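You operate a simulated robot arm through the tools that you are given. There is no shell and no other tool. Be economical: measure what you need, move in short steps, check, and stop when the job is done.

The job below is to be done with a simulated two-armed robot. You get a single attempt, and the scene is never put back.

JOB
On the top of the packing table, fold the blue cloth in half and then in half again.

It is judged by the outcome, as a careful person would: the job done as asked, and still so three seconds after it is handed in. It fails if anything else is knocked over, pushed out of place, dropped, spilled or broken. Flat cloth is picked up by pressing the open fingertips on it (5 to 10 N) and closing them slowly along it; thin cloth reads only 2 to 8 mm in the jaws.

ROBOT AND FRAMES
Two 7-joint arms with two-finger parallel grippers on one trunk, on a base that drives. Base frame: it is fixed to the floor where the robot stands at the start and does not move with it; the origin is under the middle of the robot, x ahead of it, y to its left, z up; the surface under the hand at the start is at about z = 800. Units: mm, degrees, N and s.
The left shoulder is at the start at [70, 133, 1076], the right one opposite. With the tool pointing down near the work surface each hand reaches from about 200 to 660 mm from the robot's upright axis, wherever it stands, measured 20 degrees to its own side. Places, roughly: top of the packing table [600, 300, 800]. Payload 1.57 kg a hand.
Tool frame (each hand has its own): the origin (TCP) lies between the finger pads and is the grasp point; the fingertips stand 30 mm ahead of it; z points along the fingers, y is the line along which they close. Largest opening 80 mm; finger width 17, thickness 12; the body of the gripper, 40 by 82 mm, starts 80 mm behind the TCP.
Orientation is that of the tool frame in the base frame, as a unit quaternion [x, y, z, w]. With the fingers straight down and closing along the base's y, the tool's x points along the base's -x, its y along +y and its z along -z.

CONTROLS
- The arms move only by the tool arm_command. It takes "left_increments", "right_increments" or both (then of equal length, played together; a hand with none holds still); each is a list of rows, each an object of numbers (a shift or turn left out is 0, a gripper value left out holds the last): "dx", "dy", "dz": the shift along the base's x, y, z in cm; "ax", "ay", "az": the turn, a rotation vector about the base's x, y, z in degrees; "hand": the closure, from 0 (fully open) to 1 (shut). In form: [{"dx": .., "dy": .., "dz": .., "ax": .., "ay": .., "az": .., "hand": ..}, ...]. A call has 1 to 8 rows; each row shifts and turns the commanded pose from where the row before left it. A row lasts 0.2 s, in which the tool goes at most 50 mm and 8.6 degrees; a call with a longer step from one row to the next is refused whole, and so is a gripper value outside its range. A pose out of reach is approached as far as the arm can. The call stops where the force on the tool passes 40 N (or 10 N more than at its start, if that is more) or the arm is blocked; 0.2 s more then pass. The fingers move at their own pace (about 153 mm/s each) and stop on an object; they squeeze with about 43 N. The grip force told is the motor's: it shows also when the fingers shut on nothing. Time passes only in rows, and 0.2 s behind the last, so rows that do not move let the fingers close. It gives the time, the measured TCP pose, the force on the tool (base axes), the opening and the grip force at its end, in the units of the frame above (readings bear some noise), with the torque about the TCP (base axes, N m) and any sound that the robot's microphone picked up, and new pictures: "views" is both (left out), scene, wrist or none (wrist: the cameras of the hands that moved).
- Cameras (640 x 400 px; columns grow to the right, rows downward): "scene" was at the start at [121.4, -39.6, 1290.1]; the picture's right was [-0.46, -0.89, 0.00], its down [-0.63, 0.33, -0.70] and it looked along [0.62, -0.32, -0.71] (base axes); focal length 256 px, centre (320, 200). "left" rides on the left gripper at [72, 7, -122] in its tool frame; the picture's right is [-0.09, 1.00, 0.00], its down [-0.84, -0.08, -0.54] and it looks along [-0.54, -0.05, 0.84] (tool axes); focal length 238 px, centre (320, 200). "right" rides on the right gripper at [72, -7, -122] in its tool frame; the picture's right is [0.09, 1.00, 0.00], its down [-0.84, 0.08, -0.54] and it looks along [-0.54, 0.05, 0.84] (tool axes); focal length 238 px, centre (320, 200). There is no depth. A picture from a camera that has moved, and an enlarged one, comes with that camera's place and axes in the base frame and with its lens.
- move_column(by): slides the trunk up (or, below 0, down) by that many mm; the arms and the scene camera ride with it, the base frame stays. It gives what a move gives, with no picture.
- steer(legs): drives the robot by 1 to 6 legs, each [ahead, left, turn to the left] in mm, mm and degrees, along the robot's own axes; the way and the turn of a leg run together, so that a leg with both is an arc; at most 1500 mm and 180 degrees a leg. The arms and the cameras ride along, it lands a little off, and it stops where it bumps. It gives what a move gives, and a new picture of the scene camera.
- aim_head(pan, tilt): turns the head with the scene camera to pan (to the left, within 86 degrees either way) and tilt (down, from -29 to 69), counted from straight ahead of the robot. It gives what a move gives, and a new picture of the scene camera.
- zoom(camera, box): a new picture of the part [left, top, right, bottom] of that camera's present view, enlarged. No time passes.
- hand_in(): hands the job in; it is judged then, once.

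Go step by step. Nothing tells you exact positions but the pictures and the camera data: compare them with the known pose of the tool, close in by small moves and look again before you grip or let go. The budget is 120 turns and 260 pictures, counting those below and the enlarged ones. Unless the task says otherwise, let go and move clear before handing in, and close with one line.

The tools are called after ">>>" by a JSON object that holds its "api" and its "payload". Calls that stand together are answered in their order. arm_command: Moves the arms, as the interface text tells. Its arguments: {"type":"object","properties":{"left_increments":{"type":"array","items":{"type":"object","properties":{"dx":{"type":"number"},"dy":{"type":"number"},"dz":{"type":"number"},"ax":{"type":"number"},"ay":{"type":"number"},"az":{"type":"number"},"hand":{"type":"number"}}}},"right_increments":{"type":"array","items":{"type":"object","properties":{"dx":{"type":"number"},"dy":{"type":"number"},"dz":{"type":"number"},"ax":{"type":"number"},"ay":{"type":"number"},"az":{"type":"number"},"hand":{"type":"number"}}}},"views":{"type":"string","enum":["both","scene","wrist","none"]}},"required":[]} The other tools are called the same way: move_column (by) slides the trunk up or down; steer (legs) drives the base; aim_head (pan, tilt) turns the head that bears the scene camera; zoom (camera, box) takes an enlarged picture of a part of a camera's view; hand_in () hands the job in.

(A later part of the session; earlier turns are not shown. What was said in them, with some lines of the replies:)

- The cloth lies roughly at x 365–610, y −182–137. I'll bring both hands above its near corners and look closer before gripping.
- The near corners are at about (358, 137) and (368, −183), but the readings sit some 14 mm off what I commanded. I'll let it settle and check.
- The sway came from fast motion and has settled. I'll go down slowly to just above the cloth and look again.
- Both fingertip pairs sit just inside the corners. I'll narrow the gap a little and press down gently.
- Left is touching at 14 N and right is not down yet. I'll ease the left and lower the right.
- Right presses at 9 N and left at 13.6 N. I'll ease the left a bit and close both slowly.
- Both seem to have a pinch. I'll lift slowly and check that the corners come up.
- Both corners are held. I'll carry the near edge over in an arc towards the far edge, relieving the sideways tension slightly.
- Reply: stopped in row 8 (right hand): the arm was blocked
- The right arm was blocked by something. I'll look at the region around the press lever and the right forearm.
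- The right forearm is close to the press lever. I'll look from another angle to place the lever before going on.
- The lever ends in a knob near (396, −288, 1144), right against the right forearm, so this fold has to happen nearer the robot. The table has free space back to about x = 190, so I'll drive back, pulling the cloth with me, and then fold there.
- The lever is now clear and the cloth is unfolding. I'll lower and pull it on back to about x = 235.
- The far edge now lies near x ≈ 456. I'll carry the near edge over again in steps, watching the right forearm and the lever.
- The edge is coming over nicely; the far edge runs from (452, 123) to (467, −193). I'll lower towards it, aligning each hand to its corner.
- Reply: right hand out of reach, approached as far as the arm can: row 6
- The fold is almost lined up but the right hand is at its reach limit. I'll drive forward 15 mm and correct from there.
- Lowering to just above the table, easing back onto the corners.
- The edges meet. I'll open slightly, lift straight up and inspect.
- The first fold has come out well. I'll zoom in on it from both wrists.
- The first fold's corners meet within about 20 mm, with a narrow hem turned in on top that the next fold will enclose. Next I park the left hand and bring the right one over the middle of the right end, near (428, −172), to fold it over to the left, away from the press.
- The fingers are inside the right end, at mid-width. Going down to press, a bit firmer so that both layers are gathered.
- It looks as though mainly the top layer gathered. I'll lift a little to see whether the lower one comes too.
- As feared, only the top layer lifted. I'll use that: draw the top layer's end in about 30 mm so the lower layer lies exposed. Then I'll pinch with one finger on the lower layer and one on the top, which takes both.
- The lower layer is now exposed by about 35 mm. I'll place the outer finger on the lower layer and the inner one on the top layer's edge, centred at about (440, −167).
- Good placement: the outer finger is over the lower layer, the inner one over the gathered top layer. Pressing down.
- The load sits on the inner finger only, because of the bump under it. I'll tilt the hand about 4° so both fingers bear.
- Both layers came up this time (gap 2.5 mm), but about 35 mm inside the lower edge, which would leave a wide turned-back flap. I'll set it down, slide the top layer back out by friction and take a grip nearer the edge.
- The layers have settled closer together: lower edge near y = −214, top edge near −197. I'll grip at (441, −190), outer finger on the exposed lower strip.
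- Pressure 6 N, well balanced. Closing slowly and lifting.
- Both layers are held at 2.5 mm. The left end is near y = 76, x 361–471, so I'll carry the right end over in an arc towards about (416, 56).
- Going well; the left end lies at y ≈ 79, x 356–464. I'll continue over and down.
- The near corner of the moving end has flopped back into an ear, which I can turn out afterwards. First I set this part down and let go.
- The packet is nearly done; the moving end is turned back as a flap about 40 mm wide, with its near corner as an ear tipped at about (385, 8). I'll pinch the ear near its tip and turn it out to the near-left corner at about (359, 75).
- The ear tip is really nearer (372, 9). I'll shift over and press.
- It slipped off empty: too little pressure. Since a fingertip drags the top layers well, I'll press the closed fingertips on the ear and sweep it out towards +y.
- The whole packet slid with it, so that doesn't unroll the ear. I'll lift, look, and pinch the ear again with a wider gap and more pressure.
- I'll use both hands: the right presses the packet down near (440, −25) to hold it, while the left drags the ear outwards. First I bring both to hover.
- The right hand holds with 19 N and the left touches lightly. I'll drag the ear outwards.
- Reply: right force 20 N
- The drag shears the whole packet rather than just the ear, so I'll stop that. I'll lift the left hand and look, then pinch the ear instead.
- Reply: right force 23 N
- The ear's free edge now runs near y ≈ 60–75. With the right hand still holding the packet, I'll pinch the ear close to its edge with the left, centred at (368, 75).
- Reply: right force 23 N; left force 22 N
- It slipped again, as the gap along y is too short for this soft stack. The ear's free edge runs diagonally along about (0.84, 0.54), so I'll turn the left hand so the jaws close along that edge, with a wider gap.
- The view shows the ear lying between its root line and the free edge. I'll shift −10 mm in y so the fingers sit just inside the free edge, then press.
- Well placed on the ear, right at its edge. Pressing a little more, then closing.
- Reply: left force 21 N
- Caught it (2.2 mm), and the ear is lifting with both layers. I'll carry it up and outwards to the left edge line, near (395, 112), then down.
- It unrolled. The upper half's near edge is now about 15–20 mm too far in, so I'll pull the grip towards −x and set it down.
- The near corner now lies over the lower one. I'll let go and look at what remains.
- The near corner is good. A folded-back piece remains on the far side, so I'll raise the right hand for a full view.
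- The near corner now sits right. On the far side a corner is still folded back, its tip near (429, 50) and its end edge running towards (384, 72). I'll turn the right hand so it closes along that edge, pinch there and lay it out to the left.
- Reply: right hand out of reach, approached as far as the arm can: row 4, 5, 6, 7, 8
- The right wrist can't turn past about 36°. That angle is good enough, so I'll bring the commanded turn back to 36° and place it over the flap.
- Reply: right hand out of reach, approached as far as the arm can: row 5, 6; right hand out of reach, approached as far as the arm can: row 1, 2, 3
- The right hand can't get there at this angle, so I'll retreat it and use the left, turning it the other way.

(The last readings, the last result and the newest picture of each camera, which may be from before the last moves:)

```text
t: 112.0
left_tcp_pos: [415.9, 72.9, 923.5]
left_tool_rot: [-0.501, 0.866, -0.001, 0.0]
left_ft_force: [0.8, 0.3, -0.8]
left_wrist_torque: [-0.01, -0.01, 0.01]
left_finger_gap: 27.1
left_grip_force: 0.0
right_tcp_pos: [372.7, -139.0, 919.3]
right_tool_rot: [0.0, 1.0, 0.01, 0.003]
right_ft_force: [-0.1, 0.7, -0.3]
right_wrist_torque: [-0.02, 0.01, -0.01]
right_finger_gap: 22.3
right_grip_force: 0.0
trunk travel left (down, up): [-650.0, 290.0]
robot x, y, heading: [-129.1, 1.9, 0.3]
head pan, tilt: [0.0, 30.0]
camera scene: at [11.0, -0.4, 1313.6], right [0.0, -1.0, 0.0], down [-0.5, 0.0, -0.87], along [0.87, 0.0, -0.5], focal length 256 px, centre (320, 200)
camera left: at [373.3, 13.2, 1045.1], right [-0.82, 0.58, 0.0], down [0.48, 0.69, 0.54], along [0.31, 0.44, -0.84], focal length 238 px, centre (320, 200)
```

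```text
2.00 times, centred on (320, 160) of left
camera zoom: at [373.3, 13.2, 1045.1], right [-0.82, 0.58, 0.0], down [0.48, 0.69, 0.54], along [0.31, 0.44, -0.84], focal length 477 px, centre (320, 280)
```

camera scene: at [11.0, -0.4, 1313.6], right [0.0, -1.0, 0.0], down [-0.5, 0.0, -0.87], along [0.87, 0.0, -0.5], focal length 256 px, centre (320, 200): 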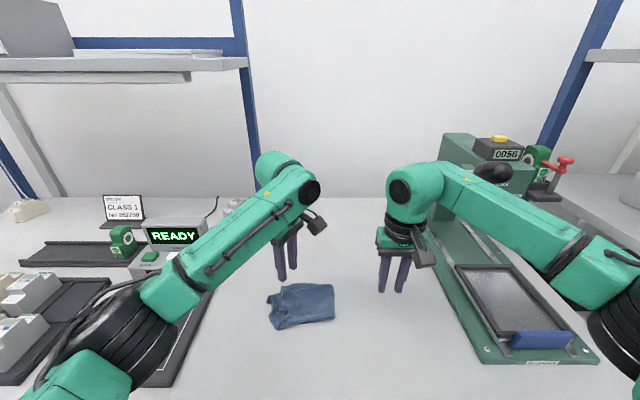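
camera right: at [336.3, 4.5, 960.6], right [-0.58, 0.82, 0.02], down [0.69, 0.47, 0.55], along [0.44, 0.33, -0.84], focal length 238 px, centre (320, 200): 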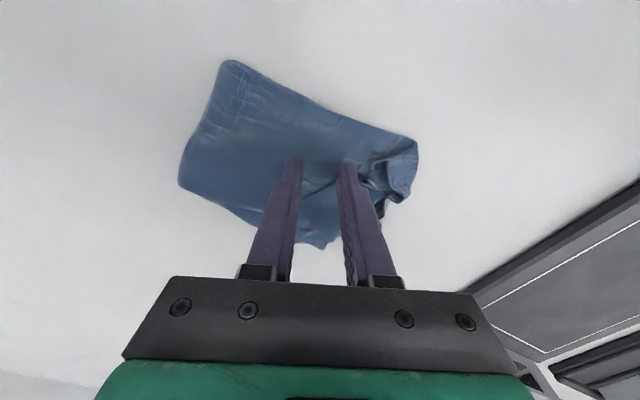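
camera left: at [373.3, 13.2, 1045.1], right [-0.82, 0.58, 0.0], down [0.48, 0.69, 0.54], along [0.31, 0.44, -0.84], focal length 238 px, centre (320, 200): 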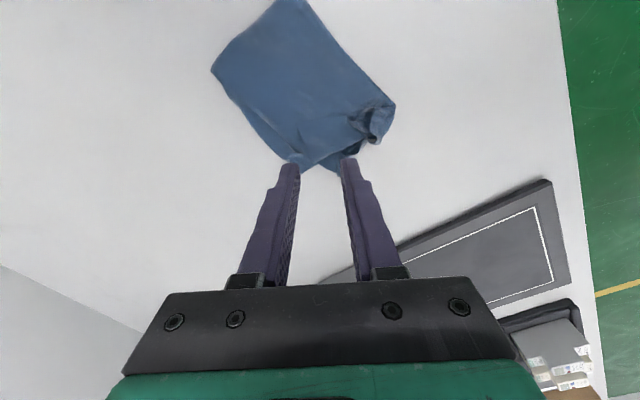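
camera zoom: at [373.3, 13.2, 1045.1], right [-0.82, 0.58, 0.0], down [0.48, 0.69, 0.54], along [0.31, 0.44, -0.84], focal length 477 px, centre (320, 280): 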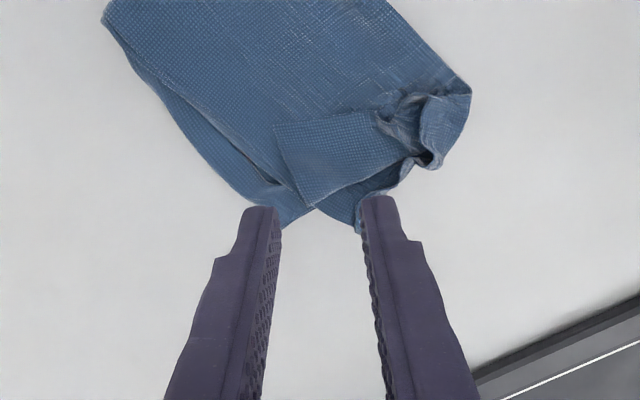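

The left hand reaches and lines up with the flap's edge. I'll narrow the gap slightly and press down at (410, 73).

>>> {"api": "arm_command", "payload": {"left_increments": [{"dx": -0.5, "dz": -1.5, "hand": 0.69}, {"dz": -2}, {"dz": -2}, {"dz": -1.5}, {"dz": -0.8}, {"dz": -0.5}, {"dz": -0.3}, {"dz": 0}], "views": "wrist"}}

>>> {"api": "zoom", "payload": {"camera": "left", "box": [160, 60, 480, 260]}}

```text
t: 113.8
left_tcp_pos: [409.1, 71.3, 837.5]
left_tool_rot: [-0.501, 0.866, 0.0, 0.0]
left_ft_force: [0.4, 0.4, 0.2]
left_wrist_torque: [-0.01, 0.0, 0.0]
left_finger_gap: 24.9
left_grip_force: 0.0
right_tcp_pos: [372.4, -140.6, 919.9]
right_tool_rot: [0.0, 1.0, 0.01, 0.002]
right_ft_force: [1.1, -0.4, -0.1]
right_wrist_torque: [-0.01, -0.01, 0.0]
right_finger_gap: 22.2
right_grip_force: 0.2
trunk travel left (down, up): [-650.0, 290.0]
robot x, y, heading: [-124.9, 5.4, 0.1]
head pan, tilt: [0.0, 30.0]
camera left: at [368.4, 13.2, 959.3], right [-0.82, 0.58, 0.0], down [0.48, 0.69, 0.54], along [0.31, 0.44, -0.84], focal length 238 px, centre (320, 200)
```

left: 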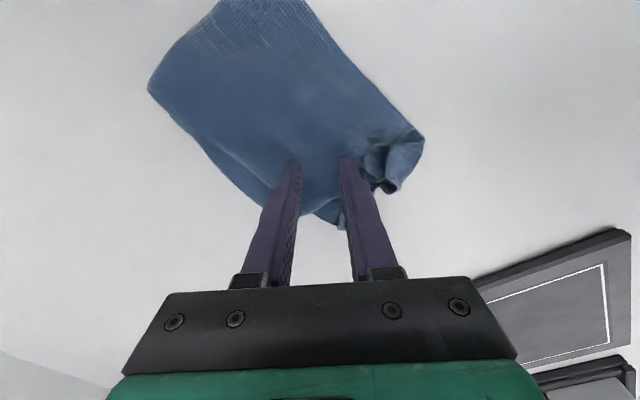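

```text
2.00 times, centred on (320, 160) of left
camera zoom: at [368.4, 13.2, 959.3], right [-0.82, 0.58, 0.0], down [0.48, 0.69, 0.54], along [0.31, 0.44, -0.84], focal length 477 px, centre (320, 280)
```

zoom: 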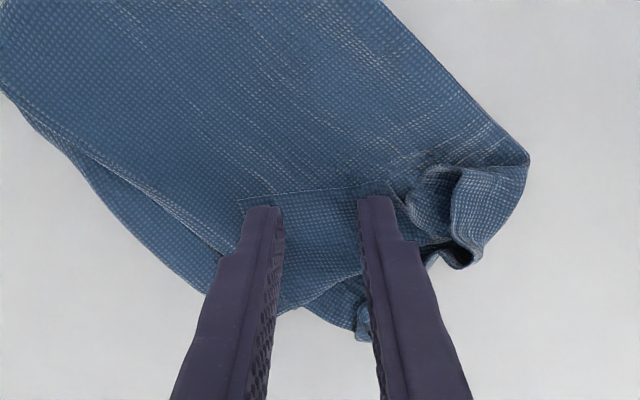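

Perfectly on the flap's edge. Pressing and closing.

>>> {"api": "arm_command", "payload": {"left_increments": [{"dz": -0.2}, {"dz": -0.15}, {"dz": -0.1}, {"dz": -0.05}, {"dz": 0}], "views": "none"}}

```text
t: 115.0
left_tcp_pos: [409.2, 71.9, 833.4]
left_tool_rot: [-0.501, 0.866, -0.001, 0.001]
left_ft_force: [1.8, 1.1, 8.9]
left_wrist_torque: [0.02, -0.16, 0.02]
left_finger_gap: 25.1
left_grip_force: 0.0
right_tcp_pos: [371.8, -140.6, 920.2]
right_tool_rot: [0.001, 1.0, 0.01, 0.003]
right_ft_force: [-0.4, 0.1, 0.1]
right_wrist_torque: [0.0, 0.01, -0.01]
right_finger_gap: 22.5
right_grip_force: 0.1
trunk travel left (down, up): [-650.0, 290.0]
robot x, y, heading: [-130.0, 2.1, 0.2]
head pan, tilt: [0.0, 30.0]
```

>>> {"api": "arm_command", "payload": {"left_increments": [{"ay": -1.5, "dz": -0.05}, {"dz": 0}, {"dz": 0}], "views": "none"}}

```text
t: 115.8
left_tcp_pos: [410.5, 71.7, 832.9]
left_tool_rot: [-0.501, 0.865, -0.007, 0.013]
left_ft_force: [0.3, 2.2, 12.5]
left_wrist_torque: [0.13, 0.15, 0.04]
left_finger_gap: 24.8
left_grip_force: 0.0
right_tcp_pos: [371.7, -140.7, 920.3]
right_tool_rot: [0.0, 1.0, 0.009, 0.003]
right_ft_force: [-1.0, -0.1, 0.3]
right_wrist_torque: [0.0, 0.04, 0.03]
right_finger_gap: 22.5
right_grip_force: 0.1
trunk travel left (down, up): [-650.0, 290.0]
robot x, y, heading: [-127.9, -2.9, -0.1]
head pan, tilt: [0.0, 30.0]
```

>>> {"api": "arm_command", "payload": {"left_increments": [{"ay": 0.7, "hand": 0.72}, {"hand": 0.76}, {"hand": 0.8}, {"hand": 0.85}, {"hand": 0.9}, {"hand": 0.95}, {"hand": 1.0}, {"hand": 1.0}], "views": "none"}}

>>> {"api": "arm_command", "payload": {"left_increments": [{"hand": 1.0}, {"dz": 0.5}, {"dz": 0.8}, {"dz": 0.8}, {"dz": 0}], "views": "wrist"}}

>>> {"api": "zoom", "payload": {"camera": "left", "box": [160, 60, 480, 260]}}

>>> {"api": "zoom", "payload": {"camera": "scene", "box": [240, 245, 400, 345]}}

```text
t: 117.6
left_tcp_pos: [409.2, 72.1, 832.8]
left_tool_rot: [-0.501, 0.865, -0.004, 0.007]
left_ft_force: [-0.1, 1.2, 11.5]
left_wrist_torque: [0.04, 0.04, 0.01]
left_finger_gap: 1.6
left_grip_force: 23.5
right_tcp_pos: [371.7, -140.4, 919.5]
right_tool_rot: [0.0, 1.0, 0.009, 0.002]
right_ft_force: [-0.4, 0.4, -0.3]
right_wrist_torque: [0.01, 0.02, -0.01]
right_finger_gap: 22.1
right_grip_force: 0.1
trunk travel left (down, up): [-650.0, 290.0]
robot x, y, heading: [-127.5, -1.0, 0.2]
head pan, tilt: [0.0, 30.0]
```

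```text
t: 118.8
left_tcp_pos: [409.3, 71.7, 852.3]
left_tool_rot: [-0.501, 0.866, -0.003, 0.006]
left_ft_force: [-0.2, -0.5, 0.2]
left_wrist_torque: [0.03, 0.02, 0.0]
left_finger_gap: 1.8
left_grip_force: 23.4
right_tcp_pos: [373.1, -140.5, 919.1]
right_tool_rot: [0.0, 1.0, 0.01, 0.002]
right_ft_force: [0.3, 0.0, 0.3]
right_wrist_torque: [-0.01, -0.02, 0.0]
right_finger_gap: 22.5
right_grip_force: 0.1
trunk travel left (down, up): [-650.0, 290.0]
robot x, y, heading: [-129.9, 0.7, 0.2]
head pan, tilt: [0.0, 30.0]
camera left: at [366.6, 12.4, 974.6], right [-0.82, 0.58, -0.01], down [0.48, 0.69, 0.55], along [0.32, 0.44, -0.84], focal length 238 px, centre (320, 200)
```

left: 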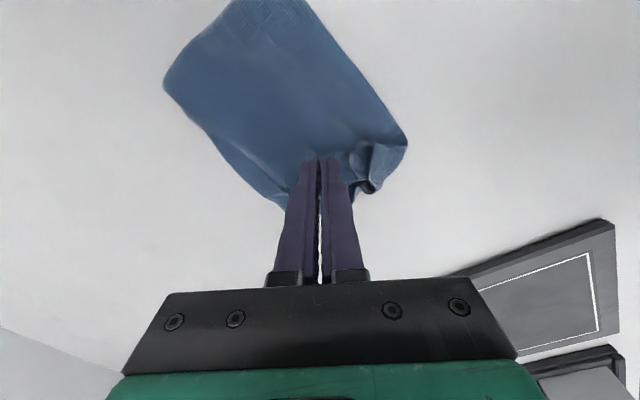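

```text
2.00 times, centred on (320, 160) of left
camera zoom: at [366.6, 12.4, 974.6], right [-0.82, 0.58, -0.01], down [0.48, 0.69, 0.55], along [0.32, 0.44, -0.84], focal length 477 px, centre (320, 280)
```

zoom: 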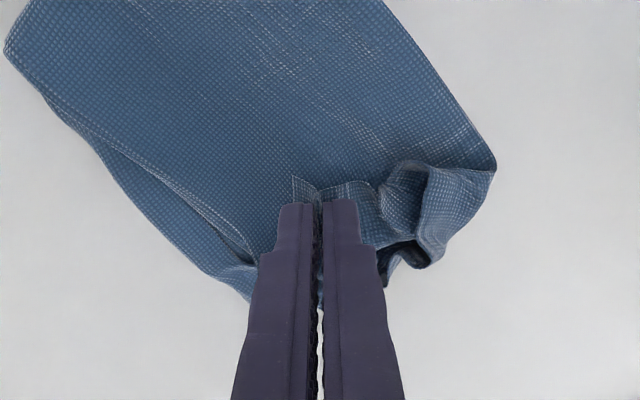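

```text
4.00 times, centred on (320, 295) of scene
camera zoom: at [11.6, -1.6, 1313.5], right [0.0, -1.0, 0.0], down [-0.5, 0.0, -0.87], along [0.87, 0.0, -0.5], focal length 1025 px, centre (320, -180)
```

zoom: 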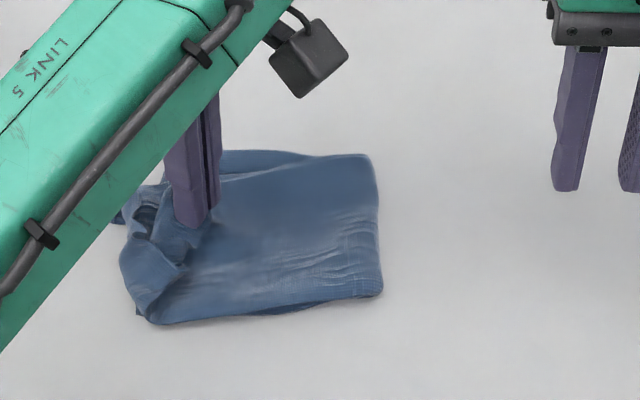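

The flap's edge is held. Carrying it up and out to about (437, 108), then down.

>>> {"api": "arm_command", "payload": {"left_increments": [{"dx": 0.3, "dy": 0.4, "dz": 1}, {"dx": 0.5, "dy": 0.6, "dz": 1.2}, {"dx": 0.6, "dy": 0.8, "dz": 0.5}, {"dx": 0.6, "dy": 0.8}, {"dx": 0.5, "dy": 0.7, "dz": -0.6}, {"dx": 0.3, "dy": 0.4, "dz": -1}, {"dz": -1}, {"dz": 0}], "views": "wrist"}}

>>> {"api": "zoom", "payload": {"camera": "left", "box": [160, 20, 480, 220]}}

```text
t: 120.6
left_tcp_pos: [438.7, 108.2, 852.5]
left_tool_rot: [-0.501, 0.865, -0.004, 0.007]
left_ft_force: [-0.5, 0.7, -0.3]
left_wrist_torque: [-0.01, -0.02, 0.01]
left_finger_gap: 2.2
left_grip_force: 23.8
right_tcp_pos: [372.8, -140.0, 918.7]
right_tool_rot: [0.001, 1.0, 0.01, 0.002]
right_ft_force: [1.0, 0.6, 0.3]
right_wrist_torque: [0.02, 0.01, 0.01]
right_finger_gap: 22.5
right_grip_force: 0.1
trunk travel left (down, up): [-650.0, 290.0]
robot x, y, heading: [-125.3, -4.0, 0.1]
head pan, tilt: [0.0, 30.0]
camera left: at [394.9, 49.2, 974.4], right [-0.82, 0.58, -0.01], down [0.48, 0.69, 0.55], along [0.32, 0.44, -0.84], focal length 238 px, centre (320, 200)
```

left: 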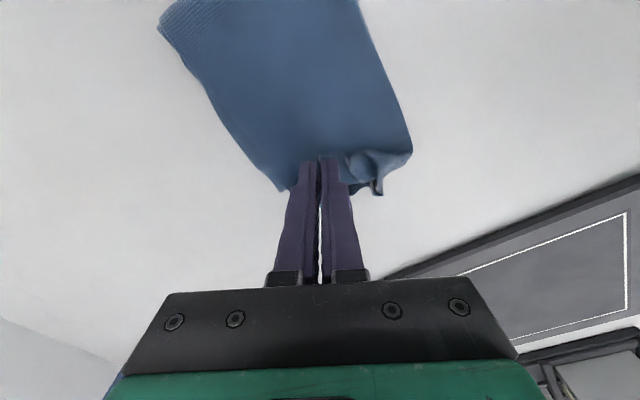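

```text
2.00 times, centred on (320, 120) of left
camera zoom: at [394.9, 49.2, 974.4], right [-0.82, 0.58, -0.01], down [0.48, 0.69, 0.55], along [0.32, 0.44, -0.84], focal length 477 px, centre (320, 360)
```

zoom: 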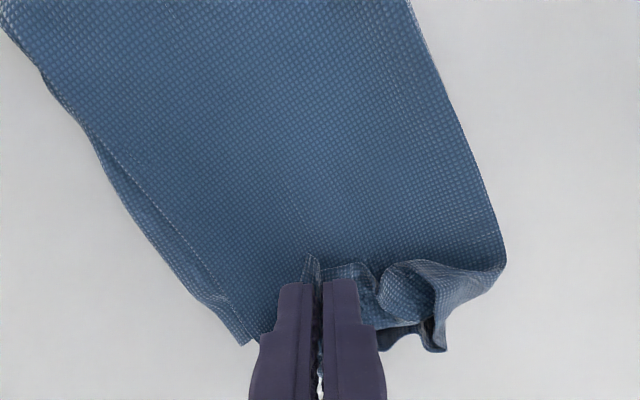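

That looks very neat now. Lowering and letting go.

>>> {"api": "arm_command", "payload": {"left_increments": [{"dy": 0.3, "dz": -0.6}, {"dz": -0.6}, {"dz": -0.4}, {"hand": 0.92}, {"hand": 0.85}, {"dz": 0.5}, {"dz": 1.5}, {"dz": 3}], "views": "none"}}

>>> {"api": "arm_command", "payload": {"left_increments": [{"dz": 3}, {"dz": 3, "dy": 1}, {"dx": -3, "dy": 2}, {"dx": -4, "dy": 2}, {"dx": -4, "dy": 2}, {"dx": -4, "dy": 1}, {"dx": -4}, {"dz": 0}], "views": "scene"}}

>>> {"api": "zoom", "payload": {"camera": "scene", "box": [240, 245, 400, 345]}}

```text
t: 122.4
left_tcp_pos: [437.5, 110.4, 888.4]
left_tool_rot: [-0.501, 0.866, -0.003, 0.006]
left_ft_force: [0.2, -0.2, -0.6]
left_wrist_torque: [-0.03, 0.01, -0.01]
left_finger_gap: 11.9
left_grip_force: 0.0
right_tcp_pos: [373.5, -140.5, 919.5]
right_tool_rot: [0.001, 1.0, 0.009, 0.003]
right_ft_force: [-0.1, 0.0, 0.2]
right_wrist_torque: [0.0, 0.0, -0.03]
right_finger_gap: 22.3
right_grip_force: 0.1
trunk travel left (down, up): [-650.0, 290.0]
robot x, y, heading: [-125.3, 1.8, 0.1]
head pan, tilt: [0.0, 30.0]
```

```text
t: 124.2
left_tcp_pos: [246.7, 190.2, 947.8]
left_tool_rot: [-0.501, 0.866, -0.003, 0.005]
left_ft_force: [0.4, -0.1, -0.8]
left_wrist_torque: [-0.01, 0.02, 0.02]
left_finger_gap: 12.2
left_grip_force: 0.1
right_tcp_pos: [373.8, -140.2, 918.6]
right_tool_rot: [0.001, 1.0, 0.01, 0.002]
right_ft_force: [0.0, 0.4, -0.4]
right_wrist_torque: [0.0, 0.02, 0.01]
right_finger_gap: 22.6
right_grip_force: 0.1
trunk travel left (down, up): [-650.0, 290.0]
robot x, y, heading: [-131.5, 3.2, 0.3]
head pan, tilt: [0.0, 30.0]
camera scene: at [12.4, -1.4, 1313.4], right [0.0, -1.0, 0.0], down [-0.5, 0.0, -0.87], along [0.87, 0.0, -0.5], focal length 256 px, centre (320, 200)
```

scene: 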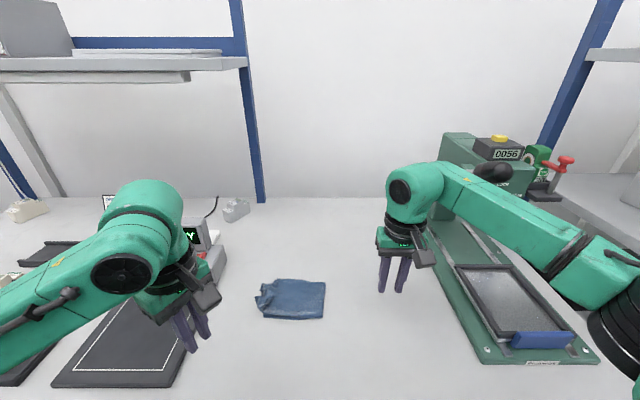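

```text
4.00 times, centred on (320, 295) of scene
camera zoom: at [12.4, -1.4, 1313.4], right [0.0, -1.0, 0.0], down [-0.5, 0.0, -0.87], along [0.87, 0.0, -0.5], focal length 1025 px, centre (320, -180)
```

zoom: 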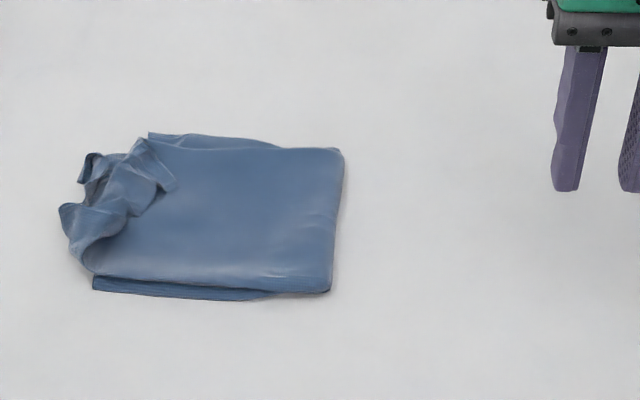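

The cloth is now a neat quarter packet except for a somewhat rumpled left end. I'll take a closer look from above with the left hand before deciding.

>>> {"api": "arm_command", "payload": {"left_increments": [{"dx": 3, "dy": -1, "az": -8.4, "hand": 1.0}, {"dx": 3, "dy": -1, "az": -8.4}, {"dx": 3, "dy": -1, "az": -8.4}, {"dx": 3, "dy": -1, "az": -8.4}, {"dx": 2, "dy": -1, "az": -8.4}, {"dx": 1, "dy": -1, "az": -8.4}, {"az": -8.4}, {"dz": 0}], "views": "wrist"}}

>>> {"api": "zoom", "payload": {"camera": "left", "box": [140, 40, 460, 240]}}

```text
t: 126.0
left_tcp_pos: [398.8, 129.8, 949.3]
left_tool_rot: [-0.01, 1.0, -0.006, 0.004]
left_ft_force: [0.0, -0.8, 0.2]
left_wrist_torque: [0.01, -0.02, 0.02]
left_finger_gap: 0.0
left_grip_force: 21.5
right_tcp_pos: [373.1, -140.9, 918.2]
right_tool_rot: [0.001, 1.0, 0.01, 0.002]
right_ft_force: [-0.7, 0.4, 0.4]
right_wrist_torque: [0.04, -0.01, 0.01]
right_finger_gap: 22.2
right_grip_force: 0.0
trunk travel left (down, up): [-650.0, 290.0]
robot x, y, heading: [-131.5, 1.6, 0.0]
head pan, tilt: [0.0, 30.0]
camera left: at [326.1, 137.3, 1071.0], right [0.07, 1.0, -0.01], down [0.83, -0.05, 0.55], along [0.55, -0.05, -0.84], focal length 238 px, centre (320, 200)
```

left: 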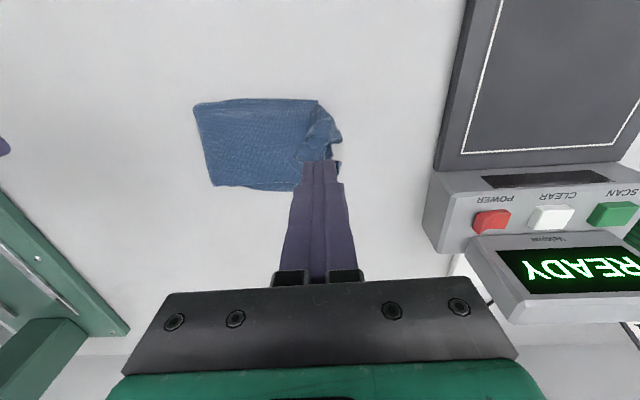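

```text
2.00 times, centred on (300, 140) of left
camera zoom: at [326.1, 137.3, 1071.0], right [0.07, 1.0, -0.01], down [0.83, -0.05, 0.55], along [0.55, -0.05, -0.84], focal length 477 px, centre (360, 320)
```

zoom: 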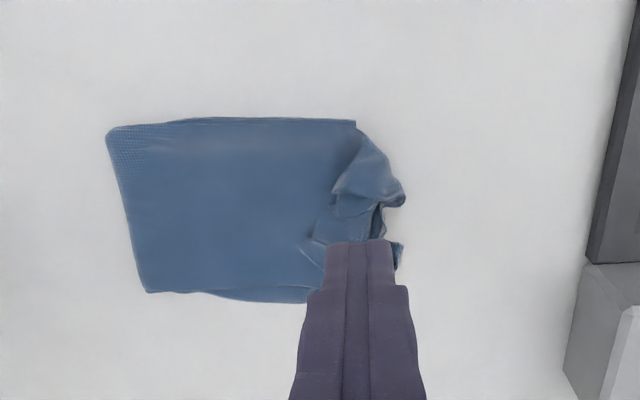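

The packet is rectangular, with only the left end ruffled. I'll pat the ruffle flat with the closed fingertips at two spots.

>>> {"api": "arm_command", "payload": {"left_increments": [{"dx": 1, "dz": -3}, {"dz": -3}, {"dz": -2}, {"dz": -1.5}, {"dz": -1}, {"dz": -0.6}, {"dz": -0.3}, {"dz": 0}], "views": "none"}}

>>> {"api": "arm_command", "payload": {"left_increments": [{"dz": 1}, {"dz": 2}, {"dx": 2.2, "dy": -0.3}, {"dz": -1}, {"dz": -1}, {"dz": -0.8}, {"dz": -0.2}, {"dz": 0}], "views": "none"}}

>>> {"api": "arm_command", "payload": {"left_increments": [{"dz": 1}, {"dz": 2}, {"dx": -4.4, "dy": -0.3}, {"dz": -1}, {"dz": -1}, {"dz": -0.8}, {"dz": -0.2}, {"dz": 0}], "views": "none"}}

>>> {"api": "arm_command", "payload": {"left_increments": [{"dz": 1}, {"dz": 3}, {"dz": 4}, {"dz": 3}, {"dx": -3, "dy": 2}, {"dx": -4, "dy": 2}, {"dx": -4, "dy": 2}, {"dx": -4}], "views": "scene"}}

>>> {"api": "zoom", "payload": {"camera": "scene", "box": [240, 245, 400, 345]}}

```text
t: 127.8
left_tcp_pos: [407.7, 132.1, 832.9]
left_tool_rot: [-0.011, 1.0, -0.006, 0.003]
left_ft_force: [-0.7, -0.5, 3.2]
left_wrist_torque: [-0.01, -0.02, 0.0]
left_finger_gap: 0.0
left_grip_force: 21.3
right_tcp_pos: [373.0, -140.9, 919.3]
right_tool_rot: [0.001, 1.0, 0.01, 0.003]
right_ft_force: [0.0, 0.8, -0.6]
right_wrist_torque: [-0.04, 0.01, -0.02]
right_finger_gap: 22.4
right_grip_force: 0.1
trunk travel left (down, up): [-650.0, 290.0]
robot x, y, heading: [-124.4, -3.0, 0.1]
head pan, tilt: [0.0, 30.0]
```

```text
t: 129.6
left_tcp_pos: [429.3, 128.1, 831.9]
left_tool_rot: [-0.011, 1.0, -0.006, 0.004]
left_ft_force: [0.5, 0.1, 1.3]
left_wrist_torque: [-0.02, -0.01, 0.02]
left_finger_gap: 0.0
left_grip_force: 21.5
right_tcp_pos: [373.1, -140.0, 919.6]
right_tool_rot: [0.001, 1.0, 0.01, 0.001]
right_ft_force: [0.6, 0.3, 0.3]
right_wrist_torque: [0.0, -0.03, 0.03]
right_finger_gap: 22.5
right_grip_force: 0.1
trunk travel left (down, up): [-650.0, 290.0]
robot x, y, heading: [-130.0, 0.8, 0.2]
head pan, tilt: [0.0, 30.0]
```

```text
t: 131.4
left_tcp_pos: [386.5, 123.5, 834.5]
left_tool_rot: [-0.012, 1.0, -0.006, 0.004]
left_ft_force: [-0.2, 0.2, 1.1]
left_wrist_torque: [-0.01, -0.04, 0.02]
left_finger_gap: 0.1
left_grip_force: 21.7
right_tcp_pos: [373.0, -138.9, 918.8]
right_tool_rot: [0.0, 1.0, 0.01, 0.004]
right_ft_force: [-0.6, -0.2, 0.0]
right_wrist_torque: [0.0, -0.03, -0.02]
right_finger_gap: 22.2
right_grip_force: 0.0
trunk travel left (down, up): [-650.0, 290.0]
robot x, y, heading: [-126.1, -0.8, 0.4]
head pan, tilt: [0.0, 30.0]
```

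```text
t: 133.2
left_tcp_pos: [235.5, 183.5, 940.9]
left_tool_rot: [-0.012, 1.0, -0.007, 0.004]
left_ft_force: [-1.4, 0.9, -0.3]
left_wrist_torque: [0.01, -0.02, 0.0]
left_finger_gap: 0.0
left_grip_force: 21.5
right_tcp_pos: [371.4, -140.3, 919.5]
right_tool_rot: [0.002, 1.0, 0.01, 0.003]
right_ft_force: [0.0, -0.1, -0.3]
right_wrist_torque: [-0.01, 0.0, -0.03]
right_finger_gap: 22.4
right_grip_force: 0.0
trunk travel left (down, up): [-650.0, 290.0]
robot x, y, heading: [-127.0, -1.0, 0.1]
head pan, tilt: [0.0, 30.0]
camera scene: at [10.0, -1.2, 1313.8], right [0.0, -1.0, 0.0], down [-0.5, 0.0, -0.87], along [0.87, 0.0, -0.5], focal length 256 px, centre (320, 200)
```

scene: 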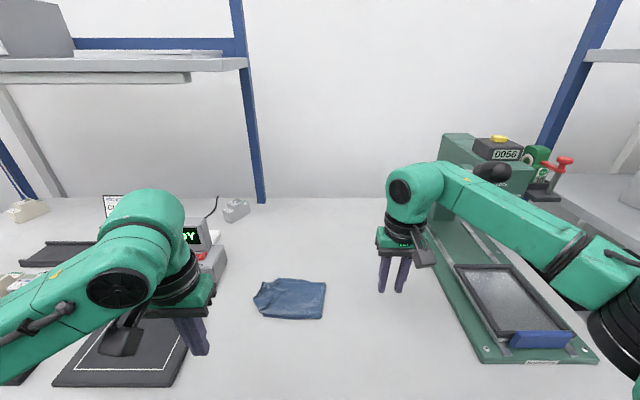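

```text
4.00 times, centred on (320, 295) of scene
camera zoom: at [10.0, -1.2, 1313.8], right [0.0, -1.0, 0.0], down [-0.5, 0.0, -0.87], along [0.87, 0.0, -0.5], focal length 1025 px, centre (320, -180)
```

zoom: 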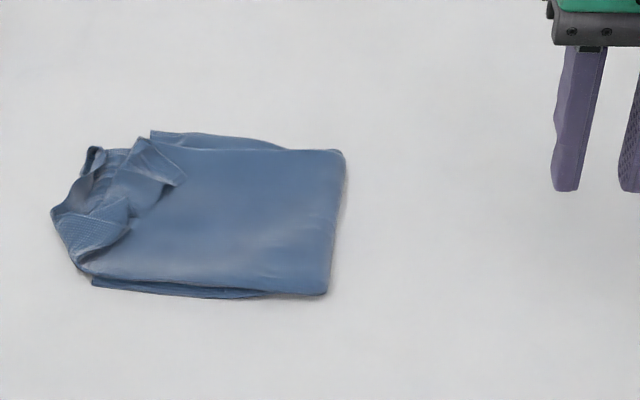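

The cloth lies flat as a quarter-size packet, both hands are clear, and the press lever and the other items look undisturbed. I'm handing in.

>>> {"api": "hand_in", "payload": {}}

```text
The job is handed in.
```

The blue cloth is folded in half and in half again on the packing table, but its left end is uneven: the top half runs about 35 mm past the bottom half and is slightly ruffled. I moved it about 150 mm towards the robot to fold it, because the right forearm came up against the press lever during the first attempt; nothing else looks moved.
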